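You operate a simulated robot arm through the tools that you are given. There is no shell and no other tool.

You are at the controls of a simulated two-armed robot. One attempt, no reset.

JOB
Put two of the small dough balls from the left belt on the top of the oven table. Then open the high drawer. Do these in the order given.

Only the result counts: the job must be done as asked and must still hold three seconds after the hand-in. Knocking over, shifting, dropping, spilling or breaking anything else fails it.

ROBOT AND FRAMES
Two 7-joint arms with two-finger grippers on one trunk, on a base that drives. Base frame: it is fixed to the floor where the robot stands at the start and does not move with it; the origin is under the middle of the robot, x ahead of it, y to its left, z up. Units: cm, degrees, N and s.
The left shoulder is at the start at [3.7, 16.2, 115.6], the right one opposite. With the tool pointing down near the work surface each hand reaches from about 10 to 68 cm from the robot's upright axis, wherever it stands, measured 20 degrees to its own side. Places, roughly: high drawer [30, -580, 70]; small dough ball [300, 25, 100]; top of the oven table [280, 250, 90]. Payload 2.45 kg a hand.
The tool frame of a hand sits at the grasp point between the pads (the TCP): z along the fingers, y along the line on which they close. The tips reach 2.6 cm beyond it. The gripper opens to 9.6 cm. The gripper's body begins 6.9 cm behind the TCP.
Orientation is told as [roll, pitch, yaw] about the base's x, y, z axes, in that order, counted from this pose: with the fingers straight down and closing along the base's y, the tool's x points along the base's -x, its y along +y and its z along -z.

CONTROLS
- The arms move only by the tool jog_arm. It takes "left_series", "right_series" or both (then of equal length, played together; a hand with none holds still); each is a list of rows, each a list of 6 numbers: the shift along the tool's x, y, z in cm, then the turn, a rotation vector about the tool's x, y, z in degrees. In form: [[tx, ty, tz, ax, ay, az], ...]. A call has 1 to 20 rows; each row is the pose to reach, as a shift and turn from the pose commanded when the call began, along the tool's axes at that moment. "left_hand" and "right_hand" are, for a hand that has rows, the finger opening in cm, from 0 to 9.6, set as the call begins (left out, the last holds). Each row takes 0.2 s and may step no farther than 5 cm and 8.6 degrees from the row before; otherwise, or with a gripper value out of range, the whole call is refused. A pose out of reach is approached as far as the arm can. The call stops where the force on the tool passes 40 N (or 10 N more than at its start, if that is more) or the arm is blocked; 0.2 s more then pass. The fingers move at their own pace and stop on an object; they squeeze with about 35 N. The grip force told is the motor's: it shows also when the fingers shut on nothing. Time passes only in rows, and 0.2 s behind the last, so rows that repeat a pose let the fingers close. It gives the time, the measured TCP pose, the force on the tool (base axes), the opening and the grip force at its end, in the units of the frame above (readings bear some noise), with the torque about the TCP (base axes, N m) and any sound that the robot's microphone picked up.
- Cameras (640 x 400 px; columns grow to the right, rows downward): "scene" is now at [10.27, 0.32, 163.42]; the picture's right is [0.01, -1.00, 0.00], its down [-0.70, -0.01, -0.71] and it looks along [0.71, 0.01, -0.70] (base axes); focal length 294 px, centre (320, 200). "left" rides on the left gripper at [8.2, -0.3, -9.8] in its tool frame; the picture's right is [0.04, 1.00, 0.00], its down [-0.73, 0.03, -0.68] and it looks along [-0.68, 0.03, 0.73] (tool axes); focal length 256 px, centre (320, 200). "right" rides on the right gripper at [8.2, 0.3, -9.8] in its tool frame; the picture's right is [-0.04, 1.00, 0.00], its down [-0.73, -0.03, -0.68] and it looks along [-0.68, -0.03, 0.73] (tool axes); focal length 256 px, centre (320, 200). There is no depth. A picture from a camera that has moved, and an enlarged one, comes with that camera's place and axes in the base frame and with its lens.
- get_image(camera): a new picture of that camera. No time passes.
- slide_trunk(by): slides the trunk up (or, below 0, down) by that many cm; the arms and the scene camera ride with it, the base frame stays. It gives what a move gives, with no picture.
- drive_base(legs): drives the robot by 1 to 6 legs, each [ahead, left, turn to the left] in cm, cm and degrees, along the robot's own axes; the way and the turn of a leg run together, so that a leg with both is an arc; at most 150 cm and 180 degrees a leg. The arms and the cameras ride along, it lands a little off, and it stops where it bumps. It gives what a move gives.
- aim_head(pan, tilt): turns the head with the scene camera to pan (to the left, within 120 degrees either way) and tilt (down, from -29 to 69), counted from straight ahead of the robot. It gives what a move gives.
- enlarge(camera, box): a new picture of the part [left, top, right, bottom] of that camera's present view, enlarged. No time passes.
- job_done(): hands the job in; it is judged then, once.

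Places have to be worked out from the pictures, the camera data and where the tool is seen. Open the grippers and draw the arms clear of the work before you hand the job in, unless the task says otherwise.

The tools are called after ">>>" as name(argument=value, ...) on one line, values as JSON. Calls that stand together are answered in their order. jog_arm: Moves the arms, as the interface text tells. Its arguments: {"type":"object","properties":{"left_series":{"type":"array","items":{"type":"array","items":{"type":"number"}}},"left_hand":{"type":"number"},"right_series":{"type":"array","items":{"type":"array","items":{"type":"number"}}},"right_hand":{"type":"number"}},"required":[]} The other tools are called the same way: slide_trunk (by) slides the trunk up or down; drive_base (legs) drives the base; aim_head (pan, tilt) turns the head that bears the scene camera; get_image (camera) takes a picture; enlarge (camera, box) takes an enlarged picture of a part of a camera's view; job_done () hands the job in.

At the start:

```text
t: 0.0
left_ee_pos: [47.12, 22.41, 114.9]
left_tcp_rot: [-0.1, 0.1, 0.1]
left_ft_force: [-0.1, 0.6, 0.2]
left_torque: [0.01, -0.01, -0.02]
left_opening: 9.58
left_finger_force: 0.0
right_ee_pos: [47.59, -21.61, 115.52]
right_tcp_rot: [0.0, 0.0, -0.1]
right_ft_force: [-0.8, -0.3, 0.2]
right_torque: [-0.01, -0.01, 0.01]
right_opening: 9.62
right_finger_force: 0.1
trunk travel left (down, up): [-32.5, 24.2]
robot x, y, heading: [-0.08, 0.23, 0.1]
head pan, tilt: [0.6, 44.6]
```

scene: 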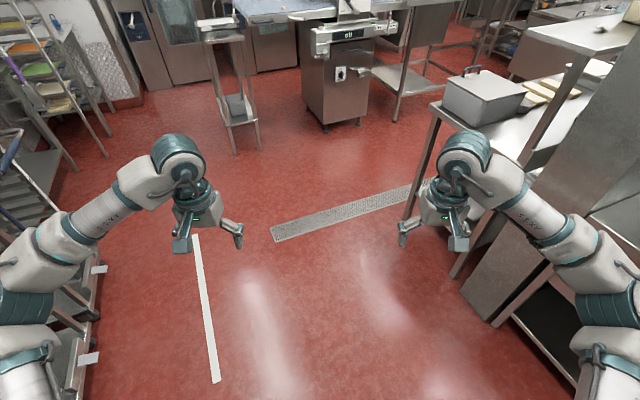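
right: 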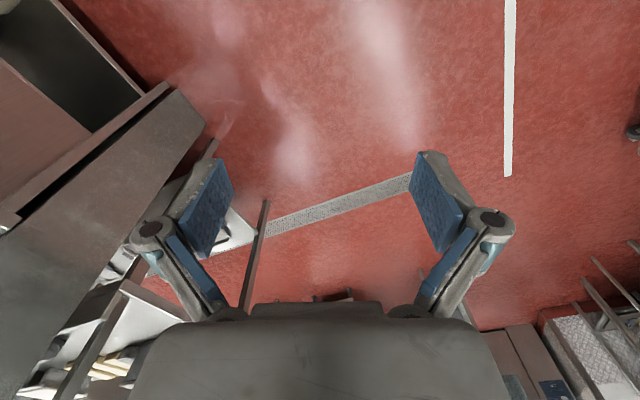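
left: 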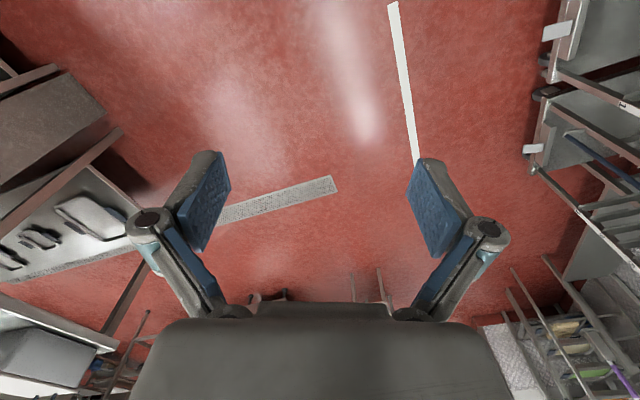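

The scene shows a kitchen with a machine ahead at around x=300. I'll raise the head to look farther ahead before driving.

>>> aim_head(pan=0, tilt=15)

```text
t: 0.9
left_ee_pos: [46.64, 22.49, 115.12]
left_tcp_rot: [-0.2, -0.1, 0.1]
left_ft_force: [-0.5, -0.6, 0.4]
left_torque: [-0.03, -0.01, -0.03]
left_opening: 9.59
left_finger_force: 0.0
right_ee_pos: [47.21, -21.5, 115.77]
right_tcp_rot: [-0.1, -0.2, -0.1]
right_ft_force: [0.2, -0.1, 0.0]
right_torque: [0.03, 0.01, 0.01]
right_opening: 9.61
right_finger_force: 0.1
trunk travel left (down, up): [-32.5, 24.2]
robot x, y, heading: [-0.15, 0.06, -0.3]
head pan, tilt: [0.0, 15.0]
```

The head is now nearly level; I take a picture to see the machine, belts and tables ahead.

>>> get_image(camera="scene")

>>> enlarge(camera="scene", box=[160, 60, 480, 260])

```text
taken
camera scene: at [11.45, 0.23, 168.03], right [0.0, -1.0, 0.0], down [-0.26, 0.0, -0.96], along [0.96, 0.0, -0.26], focal length 294 px, centre (320, 200)
```

scene: 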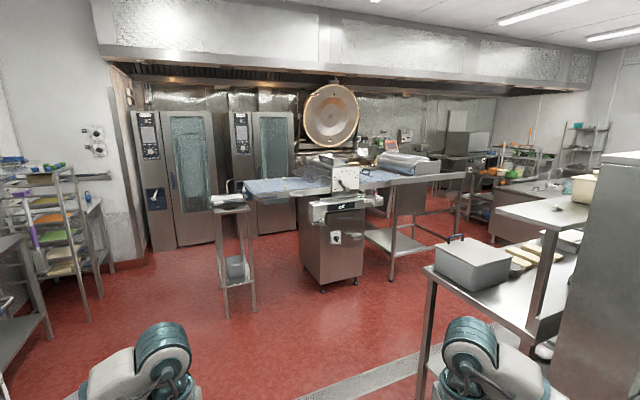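

```text
2.00 times, centred on (320, 160) of scene
camera zoom: at [11.45, 0.23, 168.03], right [0.0, -1.0, 0.0], down [-0.26, 0.0, -0.96], along [0.96, 0.0, -0.26], focal length 589 px, centre (320, 280)
```

zoom: 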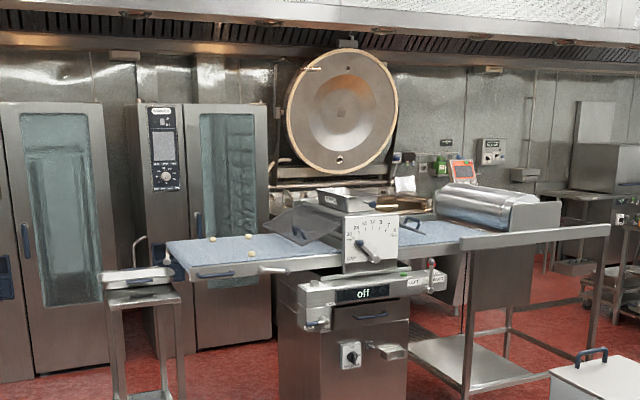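

Small dough balls are visible on the left belt near (300, 25–60). I'll look to the left for the oven table, and also to the right for the drawer.

>>> aim_head(pan=45, tilt=15)

>>> get_image(camera="scene")

>>> enlarge(camera="scene", box=[160, 100, 480, 300])

>>> aim_head(pan=-90, tilt=15)

>>> get_image(camera="scene")

>>> aim_head(pan=-45, tilt=20)

>>> get_image(camera="scene")

```text
t: 2.1
left_ee_pos: [46.8, 22.64, 115.14]
left_tcp_rot: [-0.1, -0.1, 0.1]
left_ft_force: [0.3, -0.1, 0.1]
left_torque: [-0.01, -0.02, -0.02]
left_opening: 9.6
left_finger_force: 0.1
right_ee_pos: [47.11, -21.52, 115.76]
right_tcp_rot: [0.0, -0.2, -0.1]
right_ft_force: [0.5, 0.4, 0.0]
right_torque: [-0.01, -0.02, 0.02]
right_opening: 9.59
right_finger_force: 0.0
trunk travel left (down, up): [-32.5, 24.2]
robot x, y, heading: [-0.41, 0.04, 0.0]
head pan, tilt: [45.0, 15.0]
```

```text
taken
camera scene: at [8.73, 6.83, 168.04], right [0.71, -0.71, 0.0], down [-0.19, -0.18, -0.97], along [0.68, 0.68, -0.26], focal length 294 px, centre (320, 200)
```

scene: 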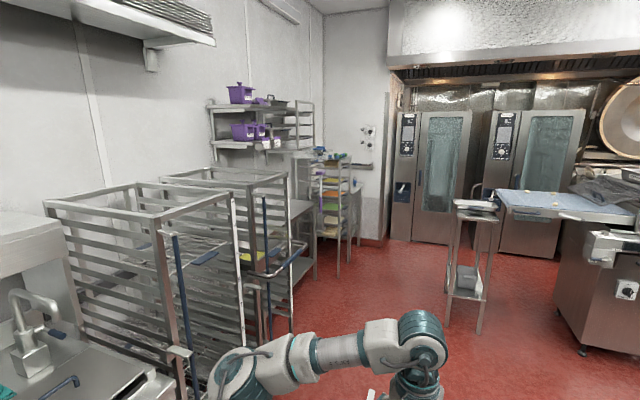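

```text
2.00 times, centred on (320, 200) of scene
camera zoom: at [8.73, 6.83, 168.04], right [0.71, -0.71, 0.0], down [-0.19, -0.18, -0.97], along [0.68, 0.68, -0.26], focal length 589 px, centre (320, 200)
```

zoom: 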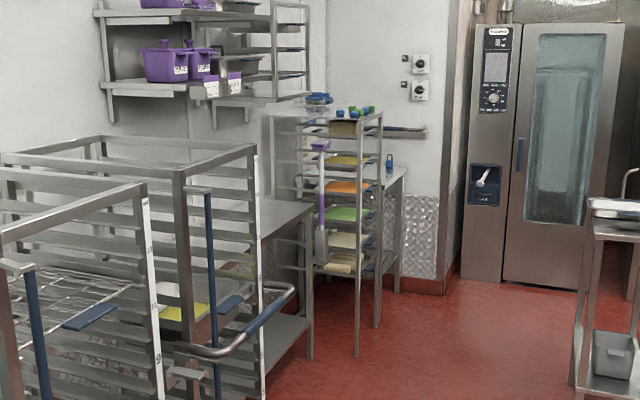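

```text
t: 4.2
left_ee_pos: [46.76, 22.54, 115.12]
left_tcp_rot: [-0.1, -0.1, 0.1]
left_ft_force: [0.3, 1.0, -0.7]
left_torque: [-0.02, -0.01, 0.03]
left_opening: 9.62
left_finger_force: 0.1
right_ee_pos: [47.18, -21.67, 115.67]
right_tcp_rot: [0.0, -0.1, -0.1]
right_ft_force: [0.8, 0.6, 0.6]
right_torque: [0.03, 0.02, 0.0]
right_opening: 9.58
right_finger_force: 0.0
trunk travel left (down, up): [-32.5, 24.2]
robot x, y, heading: [0.18, 0.08, 0.2]
head pan, tilt: [-90.0, 15.0]
```

```text
taken
camera scene: at [2.12, -9.12, 168.07], right [-1.0, 0.0, 0.0], down [0.0, 0.26, -0.97], along [0.0, -0.97, -0.26], focal length 294 px, centre (320, 200)
```

scene: 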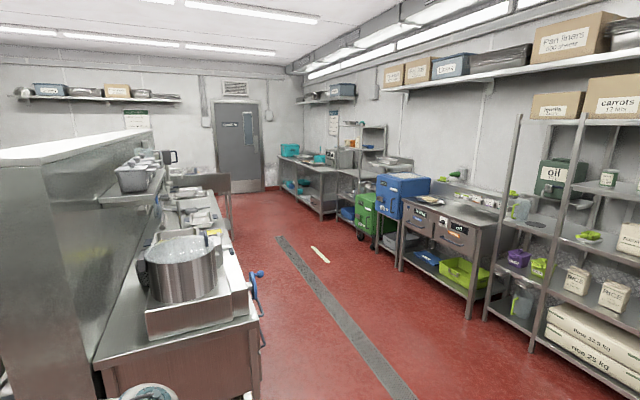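

```text
t: 5.3
left_ee_pos: [46.75, 22.55, 115.1]
left_tcp_rot: [-0.1, -0.1, 0.1]
left_ft_force: [-0.4, 0.1, -0.1]
left_torque: [-0.02, -0.02, 0.02]
left_opening: 9.6
left_finger_force: 0.2
right_ee_pos: [47.19, -21.48, 115.74]
right_tcp_rot: [0.1, -0.2, -0.1]
right_ft_force: [-0.7, -0.2, 0.0]
right_torque: [-0.04, 0.01, -0.02]
right_opening: 9.62
right_finger_force: 0.2
trunk travel left (down, up): [-32.5, 24.2]
robot x, y, heading: [0.11, -0.26, -0.3]
head pan, tilt: [-45.0, 20.0]
```

```text
taken
camera scene: at [8.69, -6.37, 167.23], right [-0.71, -0.71, 0.0], down [-0.25, 0.24, -0.94], along [0.66, -0.67, -0.34], focal length 294 px, centre (320, 200)
```

scene: 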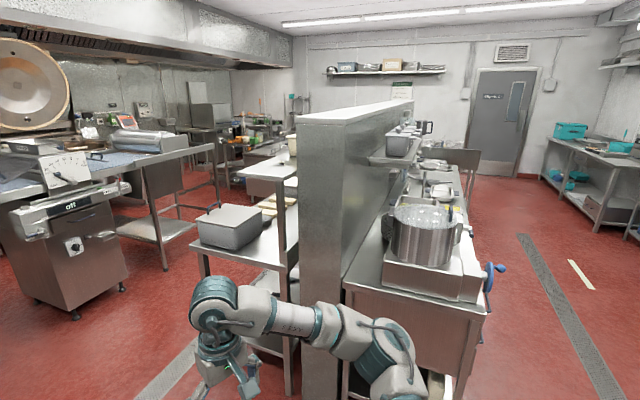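

The three small balls sit on the left belt around x≈317–360, y≈38–65, and the oven table is the one behind the board rack to the left. I raise the trunk for clearance and drive part-way to the belt, shifting left away from the right-hand table.

>>> slide_trunk(by=12)

>>> drive_base(legs=[[100, 40, 0]])

>>> aim_head(pan=0, tilt=25)

>>> get_image(camera="scene")

>>> enlarge(camera="scene", box=[200, 80, 440, 230])

```text
t: 6.8
left_ee_pos: [46.85, 22.48, 127.05]
left_tcp_rot: [-0.1, -0.1, 0.1]
left_ft_force: [0.1, 0.3, 0.6]
left_torque: [-0.03, 0.02, -0.03]
left_opening: 9.58
left_finger_force: 0.1
right_ee_pos: [47.25, -21.62, 127.56]
right_tcp_rot: [0.1, 0.0, -0.2]
right_ft_force: [0.5, 0.4, -0.4]
right_torque: [0.03, 0.0, -0.01]
right_opening: 9.58
right_finger_force: 0.0
trunk travel left (down, up): [-44.5, 12.2]
robot x, y, heading: [0.33, -0.27, -0.1]
head pan, tilt: [-45.0, 20.0]
```

```text
t: 12.4
left_ee_pos: [147.6, 61.84, 127.17]
left_tcp_rot: [0.0, -0.1, -0.2]
left_ft_force: [-0.8, 1.0, 0.2]
left_torque: [0.03, 0.01, 0.0]
left_opening: 9.6
left_finger_force: 0.1
right_ee_pos: [147.69, 17.79, 127.74]
right_tcp_rot: [0.1, -0.1, -0.3]
right_ft_force: [-0.7, -1.2, -1.0]
right_torque: [-0.02, 0.01, 0.01]
right_opening: 9.58
right_finger_force: 0.1
trunk travel left (down, up): [-44.5, 12.2]
robot x, y, heading: [100.38, 39.48, -0.4]
head pan, tilt: [-45.0, 20.0]
```

```text
t: 13.5
left_ee_pos: [147.33, 62.0, 127.28]
left_tcp_rot: [-0.1, -0.3, -0.2]
left_ft_force: [-0.1, -0.2, -0.2]
left_torque: [0.0, 0.02, -0.02]
left_opening: 9.6
left_finger_force: 0.1
right_ee_pos: [147.33, 17.75, 127.9]
right_tcp_rot: [0.1, -0.3, -0.3]
right_ft_force: [0.3, 0.5, 0.3]
right_torque: [0.0, -0.02, 0.02]
right_opening: 9.6
right_finger_force: 0.0
trunk travel left (down, up): [-44.5, 12.2]
robot x, y, heading: [100.56, 39.75, -0.3]
head pan, tilt: [0.0, 25.0]
```

```text
taken
camera scene: at [108.91, 39.8, 178.41], right [-0.01, -1.0, 0.0], down [-0.43, 0.0, -0.9], along [0.9, 0.0, -0.43], focal length 294 px, centre (320, 200)
```

scene: 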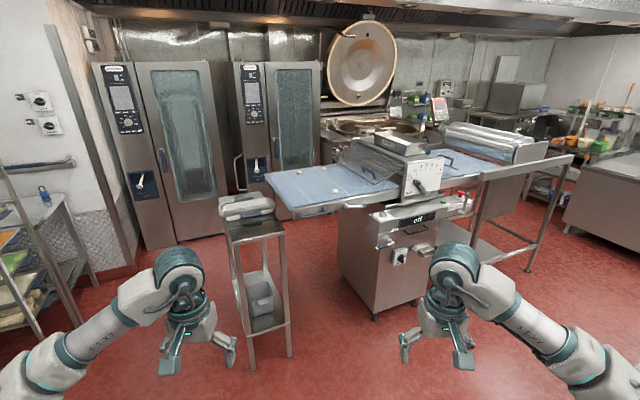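

```text
2.67 times, centred on (320, 155) of scene
camera zoom: at [108.91, 39.8, 178.41], right [-0.01, -1.0, 0.0], down [-0.43, 0.0, -0.9], along [0.9, 0.0, -0.43], focal length 785 px, centre (320, 320)
```

zoom: 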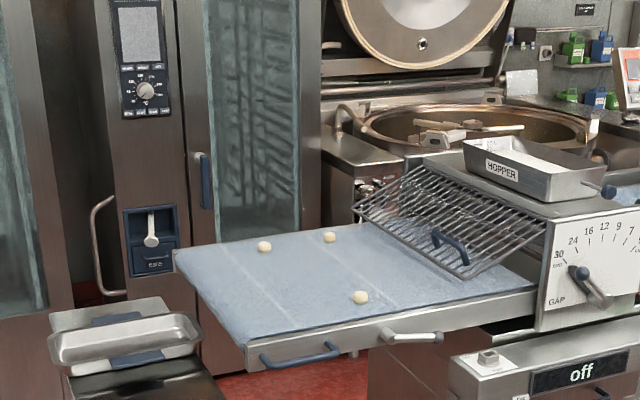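

Judging from the enlarged view, the machine is turned about 23° and the balls are roughly at C (286,30), A (323,56), B (330,37), with a stand at the belt's left end. I move closer in front of the belt, turned to face it squarely, and look again.

>>> drive_base(legs=[[90, -30, 0], [0, 0, 23]])

>>> aim_head(pan=0, tilt=40)

>>> get_image(camera="scene")

```text
t: 19.6
left_ee_pos: [224.24, 48.5, 127.32]
left_tcp_rot: [0.0, -0.3, 23.0]
left_ft_force: [0.4, -0.4, -1.0]
left_torque: [0.0, -0.02, 0.01]
left_opening: 9.61
left_finger_force: 0.0
right_ee_pos: [241.76, 8.0, 127.88]
right_tcp_rot: [0.0, -0.3, 22.9]
right_ft_force: [-0.1, 0.3, 0.4]
right_torque: [0.01, 0.01, -0.03]
right_opening: 9.6
right_finger_force: 0.0
trunk travel left (down, up): [-44.5, 12.2]
robot x, y, heading: [189.94, 10.12, 23.1]
head pan, tilt: [0.0, 25.0]
```

```text
t: 20.4
left_ee_pos: [223.98, 48.51, 127.43]
left_tcp_rot: [-0.2, -0.4, 23.0]
left_ft_force: [-0.8, 0.3, -0.3]
left_torque: [-0.01, 0.05, -0.05]
left_opening: 9.6
left_finger_force: 0.0
right_ee_pos: [241.44, 8.08, 128.05]
right_tcp_rot: [-0.1, -0.5, 22.8]
right_ft_force: [-0.2, 0.9, -0.2]
right_torque: [0.06, -0.01, 0.02]
right_opening: 9.6
right_finger_force: 0.1
trunk travel left (down, up): [-44.5, 12.2]
robot x, y, heading: [189.85, 9.89, 22.8]
head pan, tilt: [0.0, 40.0]
```

```text
taken
camera scene: at [197.14, 13.14, 176.08], right [0.39, -0.92, 0.0], down [-0.59, -0.25, -0.76], along [0.7, 0.3, -0.65], focal length 294 px, centre (320, 200)
```

scene: 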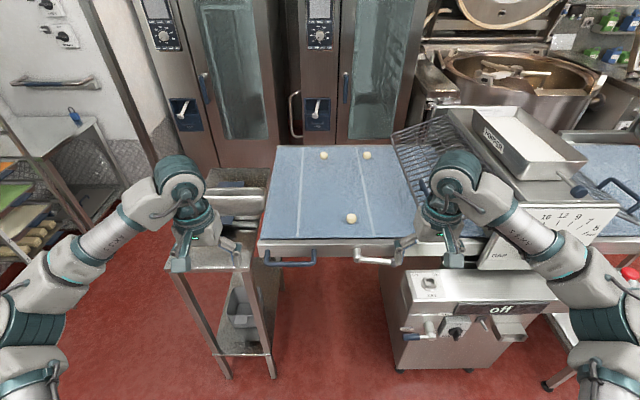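

The closer view puts ball C about 88 cm ahead and 11 cm right of the robot, with A and B about 132 cm ahead; the belt's front edge is about 77 cm ahead, and the hopper top is at about z=128. I raise the trunk so that the arms clear the sheeter head, then drive 28 cm ahead.

>>> slide_trunk(by=12)

>>> drive_base(legs=[[28, 0, 0]])

>>> aim_head(pan=0, tilt=50)

>>> get_image(camera="scene")

>>> get_image(camera="right")

```text
t: 21.9
left_ee_pos: [224.07, 48.58, 139.38]
left_tcp_rot: [-0.1, -0.5, 22.9]
left_ft_force: [0.1, -0.2, 0.2]
left_torque: [0.0, 0.01, 0.01]
left_opening: 9.62
left_finger_force: 0.1
right_ee_pos: [241.52, 8.13, 140.04]
right_tcp_rot: [0.0, -0.4, 22.8]
right_ft_force: [0.2, -0.7, 0.8]
right_torque: [-0.02, 0.0, 0.03]
right_opening: 9.61
right_finger_force: 0.0
trunk travel left (down, up): [-56.5, 0.2]
robot x, y, heading: [190.14, 9.65, 22.8]
head pan, tilt: [0.0, 40.0]
```

```text
t: 23.9
left_ee_pos: [249.15, 59.33, 139.61]
left_tcp_rot: [-0.1, -0.7, 23.0]
left_ft_force: [-0.3, 0.0, -1.2]
left_torque: [-0.01, 0.03, -0.02]
left_opening: 9.56
left_finger_force: 0.1
right_ee_pos: [266.77, 18.92, 140.18]
right_tcp_rot: [-0.1, -0.6, 22.9]
right_ft_force: [-0.1, -0.6, -0.7]
right_torque: [-0.02, -0.03, -0.03]
right_opening: 9.6
right_finger_force: 0.0
trunk travel left (down, up): [-56.5, 0.2]
robot x, y, heading: [216.1, 20.53, 22.9]
head pan, tilt: [0.0, 40.0]
```

```text
t: 24.6
left_ee_pos: [249.03, 59.27, 139.68]
left_tcp_rot: [-0.1, -0.8, 23.0]
left_ft_force: [-0.1, 0.5, 0.4]
left_torque: [-0.03, -0.01, 0.01]
left_opening: 9.59
left_finger_force: 0.1
right_ee_pos: [266.56, 18.89, 140.21]
right_tcp_rot: [0.1, -0.7, 22.9]
right_ft_force: [0.4, 0.9, 0.2]
right_torque: [0.03, 0.0, 0.03]
right_opening: 9.62
right_finger_force: 0.0
trunk travel left (down, up): [-56.5, 0.2]
robot x, y, heading: [216.0, 20.58, 22.8]
head pan, tilt: [0.0, 50.0]
```

```text
taken
camera scene: at [221.4, 23.43, 186.65], right [0.39, -0.92, 0.0], down [-0.71, -0.3, -0.64], along [0.59, 0.25, -0.77], focal length 294 px, centre (320, 200)
```

scene: 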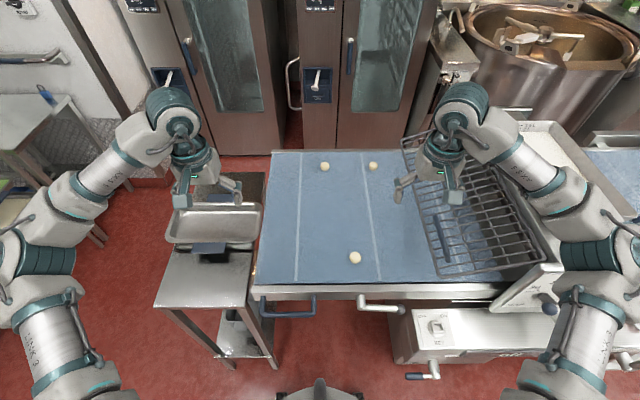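

```text
taken
camera right: at [259.04, 15.88, 149.92], right [-0.35, 0.94, 0.0], down [0.68, 0.25, 0.69], along [0.64, 0.24, -0.73], focal length 256 px, centre (320, 200)
```

right: 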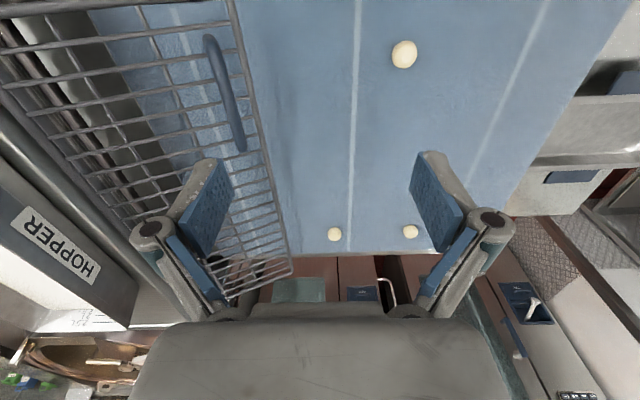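

The two cameras agree on ball C at about (264.2, 30.4, 110), so the belt surface is about z=108, higher than I assumed. I move the right hand above C and look again before descending.

>>> jog_arm(right_series=[[-0.8, 3.9, 0, 0, 0, 0], [-1.5, 7.7, 0, 0, 0, 0], [-2.3, 11.5, 0, 0, 0, 0], [-2.3, 11.5, 4, 0, 0, 0], [-2.3, 11.5, 8, 0, 0, 0], [-2.3, 11.5, 12, 0, 0, 0], [-2.3, 11.5, 14, 0, 0, 0], [-2.3, 11.5, 14, 0, 0, 0]], right_hand=9.6)

>>> get_image(camera="right")

>>> get_image(camera="scene")

```text
t: 26.4
left_ee_pos: [248.98, 59.79, 139.58]
left_tcp_rot: [-0.2, -0.6, 23.1]
left_ft_force: [-0.5, 0.5, 0.5]
left_torque: [0.01, -0.02, -0.02]
left_opening: 9.59
left_finger_force: 0.1
right_ee_pos: [264.47, 30.8, 126.24]
right_tcp_rot: [-0.1, -0.6, 22.9]
right_ft_force: [0.4, 1.0, 0.3]
right_torque: [-0.03, 0.0, -0.01]
right_opening: 9.61
right_finger_force: 0.0
trunk travel left (down, up): [-56.5, 0.2]
robot x, y, heading: [215.66, 20.77, 22.7]
head pan, tilt: [0.0, 50.0]
```

```text
taken
camera right: at [256.8, 27.72, 135.88], right [-0.35, 0.94, 0.0], down [0.68, 0.26, 0.69], along [0.64, 0.24, -0.73], focal length 256 px, centre (320, 200)
```

right: 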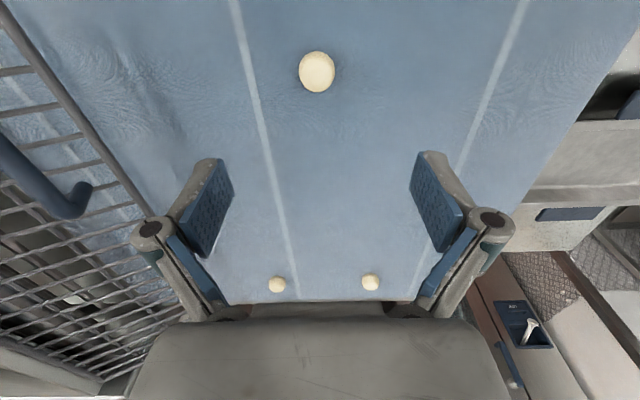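

```text
taken
camera scene: at [221.38, 23.96, 186.64], right [0.39, -0.92, 0.0], down [-0.71, -0.3, -0.64], along [0.59, 0.25, -0.77], focal length 294 px, centre (320, 200)
```

scene: 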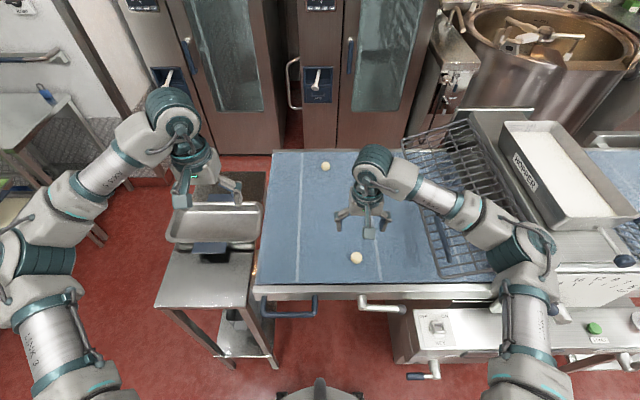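

The hand is almost straight above C; the ball is about 3.4 cm across and about 16–18 cm below the TCP. I lower by 10 cm with a small correction and measure again.

>>> jog_arm(right_series=[[0.3, -0.3, 4, 0, 0, 0], [0.3, -0.3, 8, 0, 0, 0], [0.3, -0.3, 10, 0, 0, 0], [0.3, -0.3, 10, 0, 0, 0]])

>>> get_image(camera="right")

>>> enlarge(camera="scene", box=[270, 190, 430, 290])

```text
t: 27.4
left_ee_pos: [249.12, 59.58, 139.56]
left_tcp_rot: [-0.2, -0.7, 23.1]
left_ft_force: [-0.5, 0.3, -0.1]
left_torque: [0.0, -0.02, -0.03]
left_opening: 9.6
left_finger_force: 0.1
right_ee_pos: [264.4, 30.24, 116.16]
right_tcp_rot: [-0.1, -0.6, 22.8]
right_ft_force: [0.2, -0.9, -0.5]
right_torque: [0.03, 0.0, -0.03]
right_opening: 9.64
right_finger_force: 0.0
trunk travel left (down, up): [-56.5, 0.2]
robot x, y, heading: [216.11, 21.0, 22.8]
head pan, tilt: [0.0, 50.0]
```

```text
taken
camera right: at [256.78, 27.28, 125.95], right [-0.35, 0.94, 0.0], down [0.68, 0.26, 0.69], along [0.64, 0.24, -0.73], focal length 256 px, centre (320, 200)
```

right: 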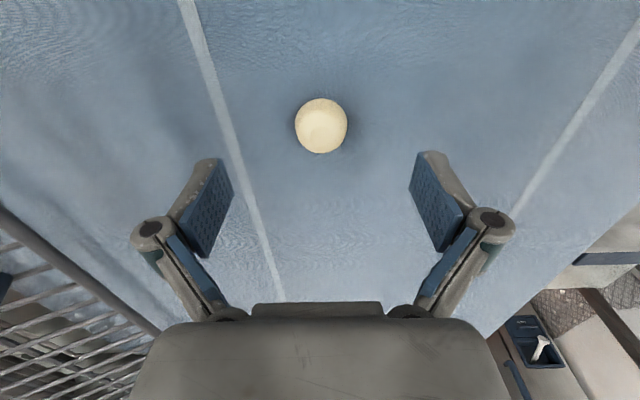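

```text
4.00 times, centred on (350, 240) of scene
camera zoom: at [221.44, 23.72, 186.64], right [0.39, -0.92, 0.0], down [-0.71, -0.3, -0.64], along [0.59, 0.25, -0.77], focal length 1178 px, centre (200, 40)
```

zoom: 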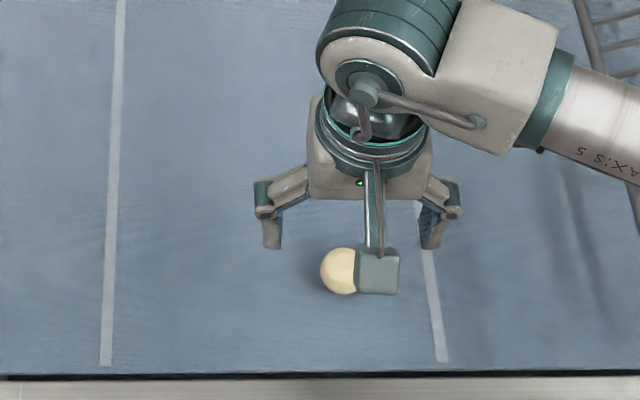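

Triangulating the two wrist views puts the ball centre 5.5 cm below the TCP (z≈110.7), 0.5 cm toward the robot, centred between the fingers. I descend 4 cm with that correction.

>>> jog_arm(right_series=[[0.47, 0, 2, 0, 0, 0], [0.47, 0, 4.0, 0, 0, 0], [0.47, 0, 4.0, 0, 0, 0]])

>>> get_image(camera="right")

```text
t: 28.2
left_ee_pos: [249.18, 59.32, 139.57]
left_tcp_rot: [-0.1, -0.7, 23.0]
left_ft_force: [0.3, 1.0, 0.5]
left_torque: [0.01, -0.02, 0.01]
left_opening: 9.59
left_finger_force: 0.0
right_ee_pos: [263.95, 29.95, 112.0]
right_tcp_rot: [0.0, -0.6, 22.8]
right_ft_force: [0.5, -0.6, -0.2]
right_torque: [0.01, -0.01, 0.01]
right_opening: 9.59
right_finger_force: 0.0
trunk travel left (down, up): [-56.5, 0.2]
robot x, y, heading: [215.89, 20.54, 22.7]
head pan, tilt: [0.0, 50.0]
```

```text
taken
camera right: at [256.46, 27.02, 121.84], right [-0.35, 0.94, 0.0], down [0.68, 0.25, 0.69], along [0.64, 0.24, -0.73], focal length 256 px, centre (320, 200)
```

right: 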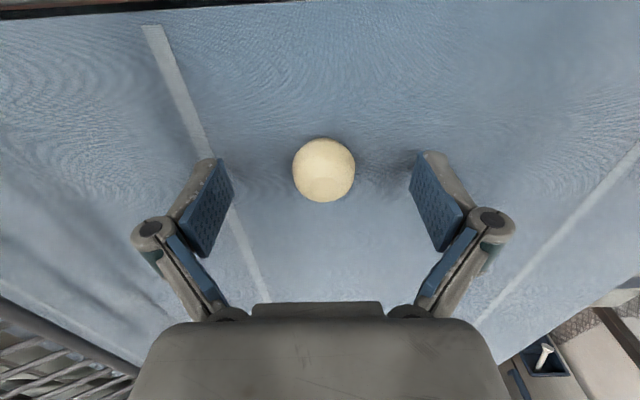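

The ball sits between the pads, about 1.4 cm below the TCP. I close the right hand.

>>> jog_arm(right_series=[[0, 0, 0, 0, 0, 0], [0, 0, 0, 0, 0, 0], [0, 0, 0, 0, 0, 0], [0, 0, 0, 0, 0, 0]], right_hand=0)

>>> get_image(camera="right")

```text
t: 29.0
left_ee_pos: [249.15, 59.34, 139.64]
left_tcp_rot: [-0.1, -0.7, 23.0]
left_ft_force: [-0.7, 0.2, 1.6]
left_torque: [0.02, -0.02, 0.0]
left_opening: 9.62
left_finger_force: 0.0
right_ee_pos: [264.08, 29.94, 112.67]
right_tcp_rot: [0.2, -1.1, 22.7]
right_ft_force: [-2.1, -2.3, 4.0]
right_torque: [-0.08, -0.01, 0.0]
right_opening: 2.94
right_finger_force: 34.8
trunk travel left (down, up): [-56.5, 0.2]
robot x, y, heading: [215.95, 21.08, 22.7]
head pan, tilt: [0.0, 50.0]
stopped in row 4 (right hand): the force on the tool passed its limit at 41 N (the readings are from after the stop); the commanded pose is now the measured one
```

```text
taken
camera right: at [256.37, 26.98, 122.24], right [-0.35, 0.94, 0.0], down [0.68, 0.25, 0.69], along [0.65, 0.24, -0.72], focal length 256 px, centre (320, 200)
```

right: 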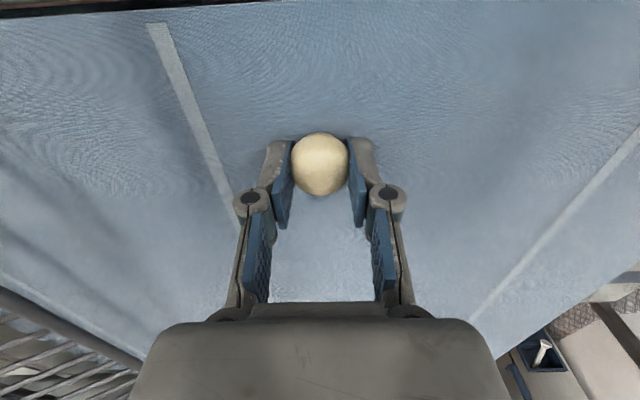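

The ball is held (opening 2.94 cm, 35 N); the fingertips touched the belt as they swung shut, so I'll leave more clearance next time. I lift the ball straight up.

>>> jog_arm(right_series=[[0, 0, -1.5, 0, 0, 0], [0, 0, -4, 0, 0, 0], [0, 0, -8, 0, 0, 0], [0, 0, -12, 0, 0, 0], [0, 0, -16, 0, 0, 0], [0, 0, -20, 0, 0, 0], [0, 0, -24, 0, 0, 0], [0, 0, -24, 0, 0, 0]])

>>> get_image(camera="right")

>>> get_image(camera="scene")

```text
t: 30.8
left_ee_pos: [248.9, 59.41, 139.76]
left_tcp_rot: [-0.1, -0.8, 23.1]
left_ft_force: [-0.3, -0.3, 0.1]
left_torque: [0.0, 0.0, 0.01]
left_opening: 9.62
left_finger_force: 0.1
right_ee_pos: [263.62, 29.89, 136.86]
right_tcp_rot: [0.0, -1.1, 22.8]
right_ft_force: [0.0, -0.2, -0.2]
right_torque: [0.02, 0.0, 0.02]
right_opening: 2.93
right_finger_force: 34.8
trunk travel left (down, up): [-56.5, 0.2]
robot x, y, heading: [216.02, 20.48, 22.9]
head pan, tilt: [0.0, 50.0]
```

```text
taken
camera right: at [256.02, 26.9, 146.41], right [-0.35, 0.94, 0.0], down [0.68, 0.25, 0.69], along [0.65, 0.24, -0.72], focal length 256 px, centre (320, 200)
```

right: 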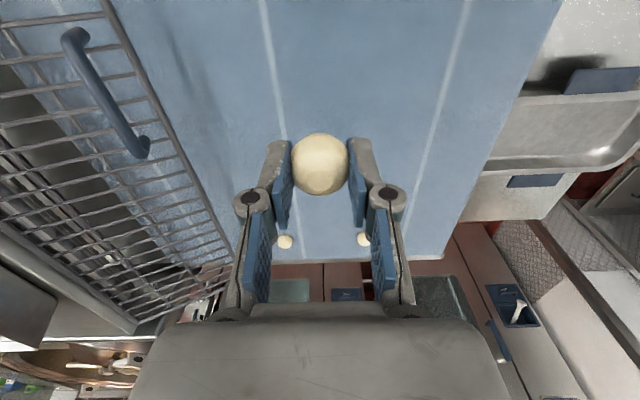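

```text
taken
camera scene: at [221.52, 23.64, 186.64], right [0.39, -0.92, 0.0], down [-0.71, -0.3, -0.64], along [0.59, 0.25, -0.77], focal length 294 px, centre (320, 200)
```

scene: 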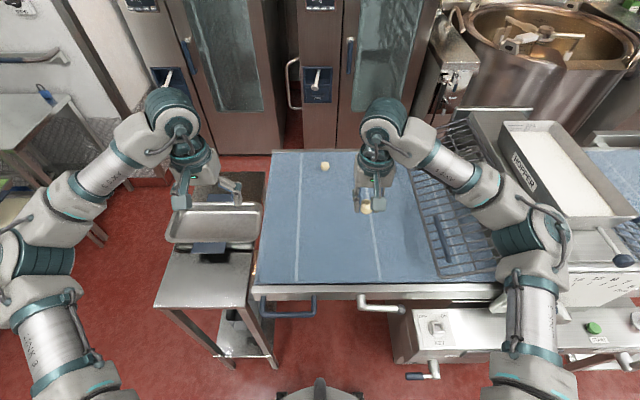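

The ball is safely up in the right hand. I tilt the head further down to see how much room the robot's base has before moving closer for ball A.

>>> aim_head(pan=0, tilt=69)

>>> get_image(camera="scene")

>>> aim_head(pan=50, tilt=60)

>>> get_image(camera="scene")

```text
t: 31.6
left_ee_pos: [248.91, 59.22, 139.66]
left_tcp_rot: [-0.1, -0.7, 23.1]
left_ft_force: [-0.4, -0.7, -0.2]
left_torque: [0.01, -0.01, 0.02]
left_opening: 9.61
left_finger_force: 0.1
right_ee_pos: [263.67, 29.86, 136.75]
right_tcp_rot: [0.1, -1.1, 22.8]
right_ft_force: [0.1, -0.4, -0.1]
right_torque: [-0.02, -0.01, 0.03]
right_opening: 2.92
right_finger_force: 35.2
trunk travel left (down, up): [-56.5, 0.2]
robot x, y, heading: [215.86, 21.05, 23.0]
head pan, tilt: [0.0, 68.8]
```

```text
taken
camera scene: at [219.61, 22.8, 184.45], right [0.39, -0.92, 0.0], down [-0.86, -0.36, -0.36], along [0.33, 0.14, -0.93], focal length 294 px, centre (320, 200)
```

scene: 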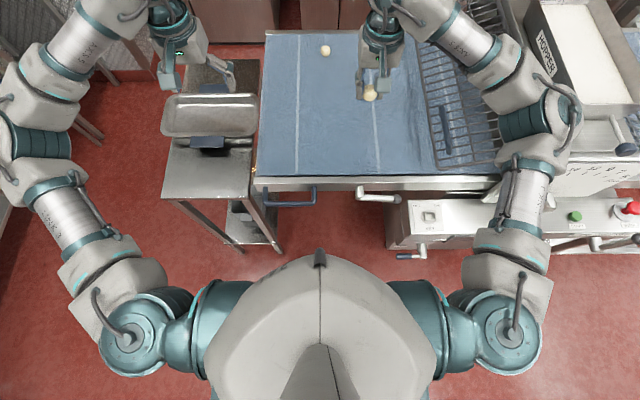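

```text
t: 32.8
left_ee_pos: [248.96, 59.46, 139.64]
left_tcp_rot: [-0.1, -0.7, 23.1]
left_ft_force: [-1.1, -0.3, 0.5]
left_torque: [0.0, 0.0, 0.0]
left_opening: 9.59
left_finger_force: 0.0
right_ee_pos: [263.65, 29.76, 136.83]
right_tcp_rot: [0.0, -1.1, 22.8]
right_ft_force: [-0.4, -0.2, -0.2]
right_torque: [-0.03, -0.02, 0.0]
right_opening: 2.92
right_finger_force: 34.9
trunk travel left (down, up): [-56.5, 0.2]
robot x, y, heading: [215.88, 20.99, 22.8]
head pan, tilt: [50.0, 60.0]
```

```text
taken
camera scene: at [216.4, 26.98, 185.39], right [0.96, -0.29, 0.0], down [-0.26, -0.83, -0.5], along [0.14, 0.48, -0.87], focal length 294 px, centre (320, 200)
```

scene: 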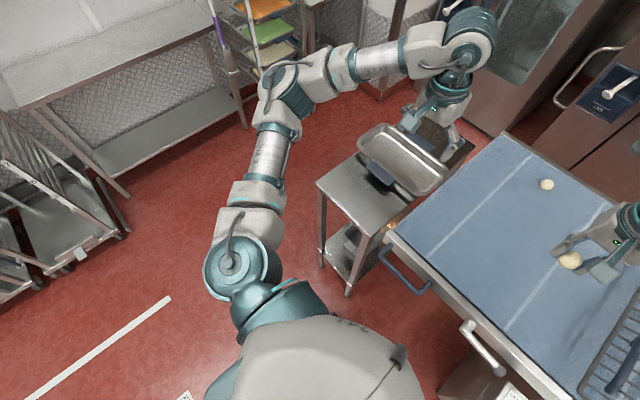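

The chest front is about 14 cm ahead of the axis, and the base is hidden beneath it. I check the base's side extents by looking sideways and down.

>>> aim_head(pan=100, tilt=69)

>>> get_image(camera="scene")

>>> get_image(camera="left")

```text
t: 34.0
left_ee_pos: [249.04, 59.37, 139.68]
left_tcp_rot: [-0.1, -0.7, 23.2]
left_ft_force: [1.2, 0.0, 0.4]
left_torque: [0.04, 0.01, 0.0]
left_opening: 9.59
left_finger_force: 0.1
right_ee_pos: [263.7, 29.9, 136.8]
right_tcp_rot: [0.0, -1.0, 22.8]
right_ft_force: [-0.3, -0.3, 0.1]
right_torque: [-0.02, 0.0, 0.03]
right_opening: 2.94
right_finger_force: 34.9
trunk travel left (down, up): [-56.5, 0.2]
robot x, y, heading: [215.77, 20.52, 22.7]
head pan, tilt: [100.0, 68.8]
```

```text
taken
camera scene: at [211.39, 25.31, 184.47], right [0.84, 0.54, 0.0], down [0.5, -0.78, -0.36], along [-0.2, 0.3, -0.93], focal length 294 px, centre (320, 200)
```

scene: 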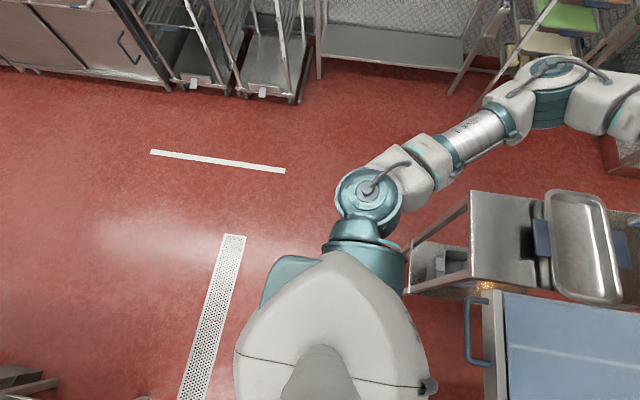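

```text
taken
camera left: at [241.39, 55.83, 149.38], right [-0.43, 0.9, 0.0], down [0.65, 0.31, 0.69], along [0.62, 0.29, -0.73], focal length 256 px, centre (320, 200)
```

left: 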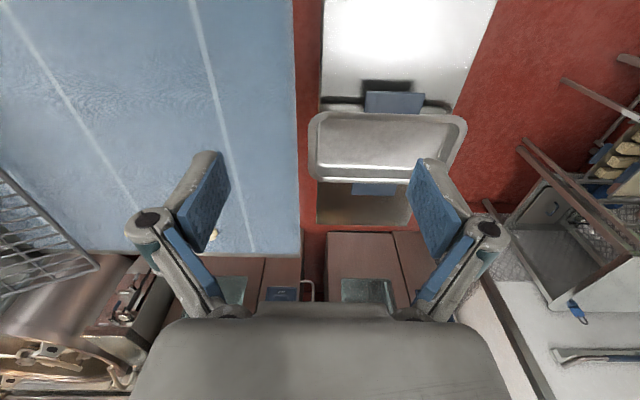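

The base stays hidden under the chest, so it is compact. I first draw the right hand (with its ball) back and to its own side so it won't crowd the left arm, then edge 9 cm closer with a slight shift right, away from the stand.

>>> jog_arm(right_series=[[1.5, -3, 0, 0, 0, 0], [3, -6, -1, 0, 0, 0], [5, -9, -2, 0, 0, 0], [6, -11, -2, 0, 0, 0], [6, -11, -2, 0, 0, 0]])

>>> drive_base(legs=[[9, -3, 0]])

>>> aim_head(pan=0, tilt=50)

>>> get_image(camera="scene")

>>> get_image(camera="left")

```text
t: 35.2
left_ee_pos: [249.03, 59.13, 139.7]
left_tcp_rot: [-0.1, -0.7, 23.0]
left_ft_force: [0.3, 0.7, -0.2]
left_torque: [-0.02, 0.02, 0.0]
left_opening: 9.59
left_finger_force: 0.0
right_ee_pos: [262.6, 17.26, 138.49]
right_tcp_rot: [0.1, -1.0, 22.8]
right_ft_force: [-0.6, 0.4, 0.1]
right_torque: [-0.02, -0.01, -0.01]
right_opening: 2.93
right_finger_force: 35.0
trunk travel left (down, up): [-56.5, 0.2]
robot x, y, heading: [215.81, 20.8, 22.9]
head pan, tilt: [100.0, 68.8]
```

```text
t: 36.3
left_ee_pos: [257.0, 60.74, 139.98]
left_tcp_rot: [-0.4, -1.3, 23.1]
left_ft_force: [-0.3, 1.2, 0.6]
left_torque: [0.0, -0.04, 0.0]
left_opening: 9.57
left_finger_force: 0.1
right_ee_pos: [270.44, 18.7, 139.02]
right_tcp_rot: [-0.3, -1.6, 23.0]
right_ft_force: [-1.1, 0.9, 0.5]
right_torque: [0.0, 0.0, 0.02]
right_opening: 2.91
right_finger_force: 35.2
trunk travel left (down, up): [-56.5, 0.2]
robot x, y, heading: [225.32, 21.67, 22.8]
head pan, tilt: [100.0, 68.8]
```

```text
t: 38.1
left_ee_pos: [258.55, 59.26, 139.93]
left_tcp_rot: [0.3, -0.9, 23.0]
left_ft_force: [-0.1, -0.1, 0.4]
left_torque: [0.07, 0.01, -0.05]
left_opening: 9.62
left_finger_force: 0.1
right_ee_pos: [272.01, 17.31, 138.62]
right_tcp_rot: [0.4, -1.2, 22.9]
right_ft_force: [1.3, 0.2, -0.7]
right_torque: [0.05, 0.05, 0.02]
right_opening: 2.95
right_finger_force: 34.9
trunk travel left (down, up): [-56.5, 0.2]
robot x, y, heading: [225.45, 21.66, 22.6]
head pan, tilt: [0.0, 50.0]
```

```text
taken
camera scene: at [232.06, 21.92, 186.61], right [0.39, -0.92, -0.01], down [-0.71, -0.29, -0.64], along [0.58, 0.26, -0.77], focal length 294 px, centre (320, 200)
```

scene: 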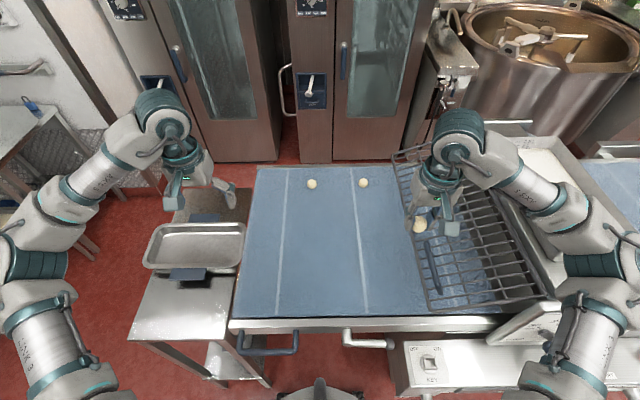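

```text
taken
camera left: at [251.05, 55.68, 149.6], right [-0.43, 0.9, 0.0], down [0.66, 0.31, 0.69], along [0.62, 0.3, -0.72], focal length 256 px, centre (320, 200)
```

left: 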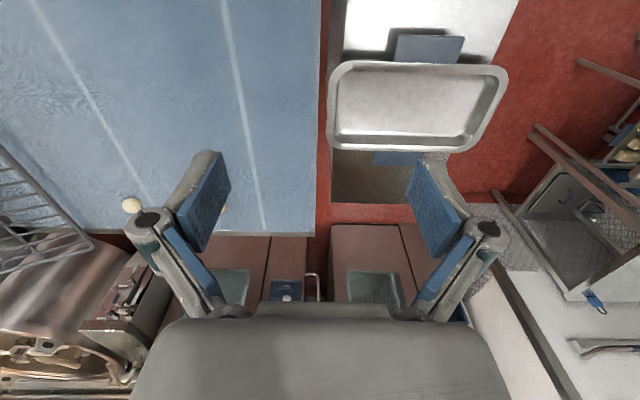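

Ball A should be at about (295.9, 52.7, 110.7), 77 cm ahead of the robot's axis, so the left hand needs a forward tilt to reach it. I swing the left hand out toward A at a safe height while tilting the fingers forward about 40°.

>>> jog_arm(left_series=[[-3.6, -2.6, 1, 0, -5, 0], [-7.2, -5.2, 2, 0, -10, 0], [-10.8, -7.8, 3, 0, -15, 0], [-14.4, -10.4, 4, 0, -20, 0], [-18, -13, 5, 0, -25, 0], [-21.6, -15.6, 6, 0, -30, 0], [-25.2, -18.2, 7, 0, -35, 0], [-28.8, -20.4, 8, 0, -40, 0], [-28.8, -20.4, 8, 0, -40, 0], [-28.8, -20.4, 8, 0, -40, 0]], left_hand=9.6)

>>> get_image(camera="left")

>>> get_image(camera="scene")

```text
t: 40.3
left_ee_pos: [292.28, 54.1, 132.3]
left_tcp_rot: [-1.0, -40.8, 23.8]
left_ft_force: [1.3, -0.3, -0.1]
left_torque: [-0.02, -0.02, -0.03]
left_opening: 9.62
left_finger_force: 0.2
right_ee_pos: [270.9, 19.51, 138.73]
right_tcp_rot: [-0.5, -1.3, 23.1]
right_ft_force: [-0.7, 0.0, 0.2]
right_torque: [0.02, -0.03, 0.01]
right_opening: 2.92
right_finger_force: 34.8
trunk travel left (down, up): [-56.5, 0.2]
robot x, y, heading: [224.76, 22.2, 22.9]
head pan, tilt: [0.0, 50.0]
```

```text
taken
camera left: at [280.78, 48.86, 134.44], right [-0.42, 0.91, -0.04], down [0.08, 0.08, 0.99], along [0.9, 0.42, -0.11], focal length 256 px, centre (320, 200)
```

left: 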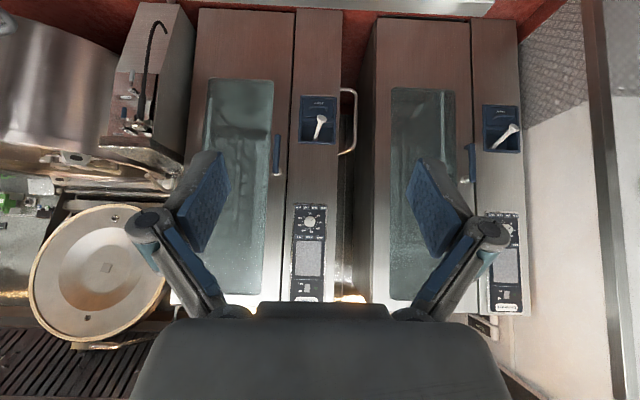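

```text
taken
camera scene: at [231.23, 23.83, 186.63], right [0.39, -0.92, 0.0], down [-0.71, -0.3, -0.64], along [0.59, 0.25, -0.77], focal length 294 px, centre (320, 200)
```

scene: 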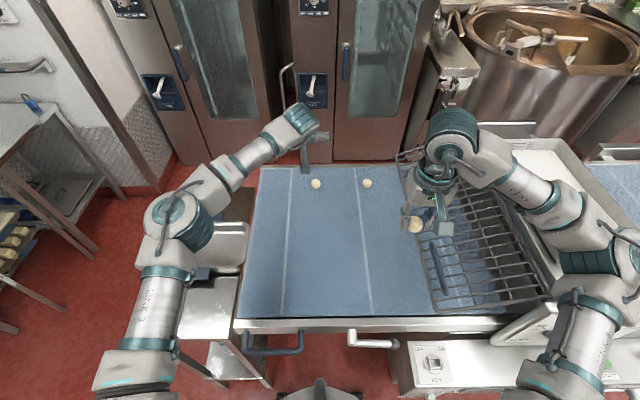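

The left hand is above the belt near A, but the whole robot seems to sway by a centimetre or two (both hands' readings shifted). I wait a moment to see whether it settles.

>>> jog_arm(left_series=[[0, 0, 0, 0, 0, 0], [0, 0, 0, 0, 0, 0], [0, 0, 0, 0, 0, 0], [0, 0, 0, 0, 0, 0], [0, 0, 0, 0, 0, 0]])

>>> jog_arm(left_series=[[0, 0, 0, 0, 0, 0], [0, 0, 0, 0, 0, 0]])

>>> jog_arm(left_series=[[0, 0, 0, 0, 0, 0], [0, 0, 0, 0, 0, 0]])

```text
t: 41.5
left_ee_pos: [291.73, 55.61, 132.14]
left_tcp_rot: [-1.8, -40.8, 24.3]
left_ft_force: [0.8, 0.3, -0.8]
left_torque: [-0.04, 0.01, -0.01]
left_opening: 9.59
left_finger_force: 0.1
right_ee_pos: [270.34, 20.97, 139.13]
right_tcp_rot: [-1.0, -1.3, 23.1]
right_ft_force: [1.1, 0.2, -0.6]
right_torque: [0.05, 0.03, -0.01]
right_opening: 2.93
right_finger_force: 35.2
trunk travel left (down, up): [-56.5, 0.2]
robot x, y, heading: [225.19, 22.15, 23.0]
head pan, tilt: [0.0, 50.0]
```

```text
t: 42.1
left_ee_pos: [293.39, 51.55, 132.33]
left_tcp_rot: [0.3, -40.9, 22.7]
left_ft_force: [1.0, -0.7, -0.3]
left_torque: [0.11, -0.03, 0.06]
left_opening: 9.58
left_finger_force: 0.1
right_ee_pos: [271.97, 17.11, 138.48]
right_tcp_rot: [0.5, -1.3, 22.9]
right_ft_force: [0.5, 0.9, -0.3]
right_torque: [0.03, 0.05, 0.01]
right_opening: 2.92
right_finger_force: 34.8
trunk travel left (down, up): [-56.5, 0.2]
robot x, y, heading: [225.57, 21.57, 22.9]
head pan, tilt: [0.0, 50.0]
```

```text
t: 42.7
left_ee_pos: [292.33, 53.8, 132.4]
left_tcp_rot: [-0.9, -40.9, 23.7]
left_ft_force: [-0.6, 0.5, 0.5]
left_torque: [-0.03, 0.0, -0.01]
left_opening: 9.6
left_finger_force: 0.1
right_ee_pos: [270.99, 19.37, 138.8]
right_tcp_rot: [-0.4, -1.1, 22.8]
right_ft_force: [-0.1, -0.1, -0.5]
right_torque: [-0.03, -0.01, 0.02]
right_opening: 2.93
right_finger_force: 35.2
trunk travel left (down, up): [-56.5, 0.2]
robot x, y, heading: [224.89, 21.65, 22.7]
head pan, tilt: [0.0, 50.0]
```

Both hands swing together by about ±2 cm, so the robot body is rocking sideways. I sample a little longer to see if it decays.

>>> jog_arm(left_series=[[0, 0, 0, 0, 0, 0]])

>>> jog_arm(left_series=[[0, 0, 0, 0, 0, 0]])

>>> jog_arm(left_series=[[0, 0, 0, 0, 0, 0]])

>>> jog_arm(left_series=[[0, 0, 0, 0, 0, 0]])

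>>> jog_arm(left_series=[[0, 0, 0, 0, 0, 0]])

>>> jog_arm(left_series=[[0, 0, 0, 0, 0, 0]])

>>> get_image(camera="scene")

```text
t: 43.1
left_ee_pos: [293.52, 51.47, 132.46]
left_tcp_rot: [0.4, -40.9, 22.7]
left_ft_force: [0.0, -1.9, -0.4]
left_torque: [0.09, -0.03, 0.07]
left_opening: 9.6
left_finger_force: 0.0
right_ee_pos: [272.06, 17.0, 138.51]
right_tcp_rot: [0.5, -1.2, 23.0]
right_ft_force: [0.8, -0.4, 0.2]
right_torque: [-0.01, 0.01, 0.01]
right_opening: 2.95
right_finger_force: 35.4
trunk travel left (down, up): [-56.5, 0.2]
robot x, y, heading: [225.45, 21.49, 22.9]
head pan, tilt: [0.0, 50.0]
```

```text
t: 43.7
left_ee_pos: [291.81, 53.72, 132.72]
left_tcp_rot: [-0.8, -41.1, 23.7]
left_ft_force: [0.7, -0.1, -0.3]
left_torque: [0.03, -0.01, 0.02]
left_opening: 9.6
left_finger_force: 0.1
right_ee_pos: [270.47, 19.38, 139.06]
right_tcp_rot: [-0.3, -1.6, 23.0]
right_ft_force: [-0.3, -0.4, -0.3]
right_torque: [-0.02, 0.0, 0.0]
right_opening: 2.93
right_finger_force: 35.1
trunk travel left (down, up): [-56.5, 0.2]
robot x, y, heading: [224.72, 22.18, 23.1]
head pan, tilt: [0.0, 50.0]
stopped in row 1 (left hand): the arm was blocked; the commanded pose is now the measured one
```

```text
t: 44.1
left_ee_pos: [292.66, 52.31, 132.6]
left_tcp_rot: [0.1, -41.1, 23.0]
left_ft_force: [-0.8, -1.2, 0.5]
left_torque: [0.05, -0.03, 0.0]
left_opening: 9.62
left_finger_force: 0.1
right_ee_pos: [271.18, 17.82, 138.7]
right_tcp_rot: [0.2, -1.4, 22.9]
right_ft_force: [0.6, -0.3, -0.5]
right_torque: [0.01, 0.01, 0.0]
right_opening: 2.91
right_finger_force: 35.3
trunk travel left (down, up): [-56.5, 0.2]
robot x, y, heading: [224.95, 22.16, 23.0]
head pan, tilt: [0.0, 50.0]
```

```text
t: 44.5
left_ee_pos: [291.29, 55.42, 132.59]
left_tcp_rot: [-1.6, -41.1, 24.4]
left_ft_force: [0.3, 0.2, 0.5]
left_torque: [-0.01, 0.01, 0.0]
left_opening: 9.59
left_finger_force: 0.0
right_ee_pos: [269.75, 21.12, 139.22]
right_tcp_rot: [-1.0, -1.6, 23.0]
right_ft_force: [0.2, 0.9, -0.1]
right_torque: [-0.01, -0.02, 0.0]
right_opening: 2.94
right_finger_force: 35.2
trunk travel left (down, up): [-56.5, 0.2]
robot x, y, heading: [225.0, 22.41, 22.9]
head pan, tilt: [0.0, 50.0]
```

```text
t: 44.9
left_ee_pos: [292.81, 51.85, 132.68]
left_tcp_rot: [0.4, -41.1, 22.9]
left_ft_force: [-0.5, -1.3, 0.0]
left_torque: [0.03, -0.03, -0.04]
left_opening: 9.62
left_finger_force: 0.1
right_ee_pos: [271.35, 17.3, 138.71]
right_tcp_rot: [0.4, -1.5, 23.0]
right_ft_force: [-0.5, 0.2, -0.9]
right_torque: [-0.05, 0.0, -0.02]
right_opening: 2.94
right_finger_force: 34.5
trunk travel left (down, up): [-56.5, 0.2]
robot x, y, heading: [225.2, 21.77, 22.9]
head pan, tilt: [0.0, 50.0]
```

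```text
t: 45.3
left_ee_pos: [291.62, 54.79, 132.76]
left_tcp_rot: [-1.0, -41.0, 24.0]
left_ft_force: [-1.0, 1.5, 0.3]
left_torque: [-0.06, -0.04, 0.0]
left_opening: 9.59
left_finger_force: 0.0
right_ee_pos: [270.29, 20.11, 139.08]
right_tcp_rot: [-0.6, -1.4, 23.2]
right_ft_force: [-0.5, 0.1, -1.6]
right_torque: [-0.01, -0.08, -0.01]
right_opening: 2.94
right_finger_force: 35.2
trunk travel left (down, up): [-56.5, 0.2]
robot x, y, heading: [225.12, 22.79, 22.9]
head pan, tilt: [0.0, 50.0]
```

```text
taken
camera scene: at [230.85, 24.89, 186.63], right [0.39, -0.92, 0.0], down [-0.71, -0.3, -0.64], along [0.59, 0.25, -0.77], focal length 294 px, centre (320, 200)
```

scene: 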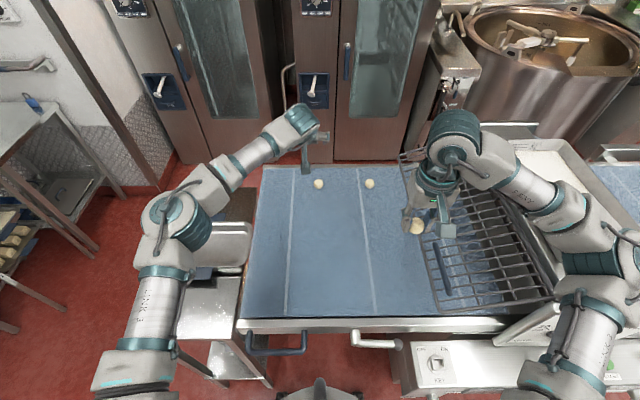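

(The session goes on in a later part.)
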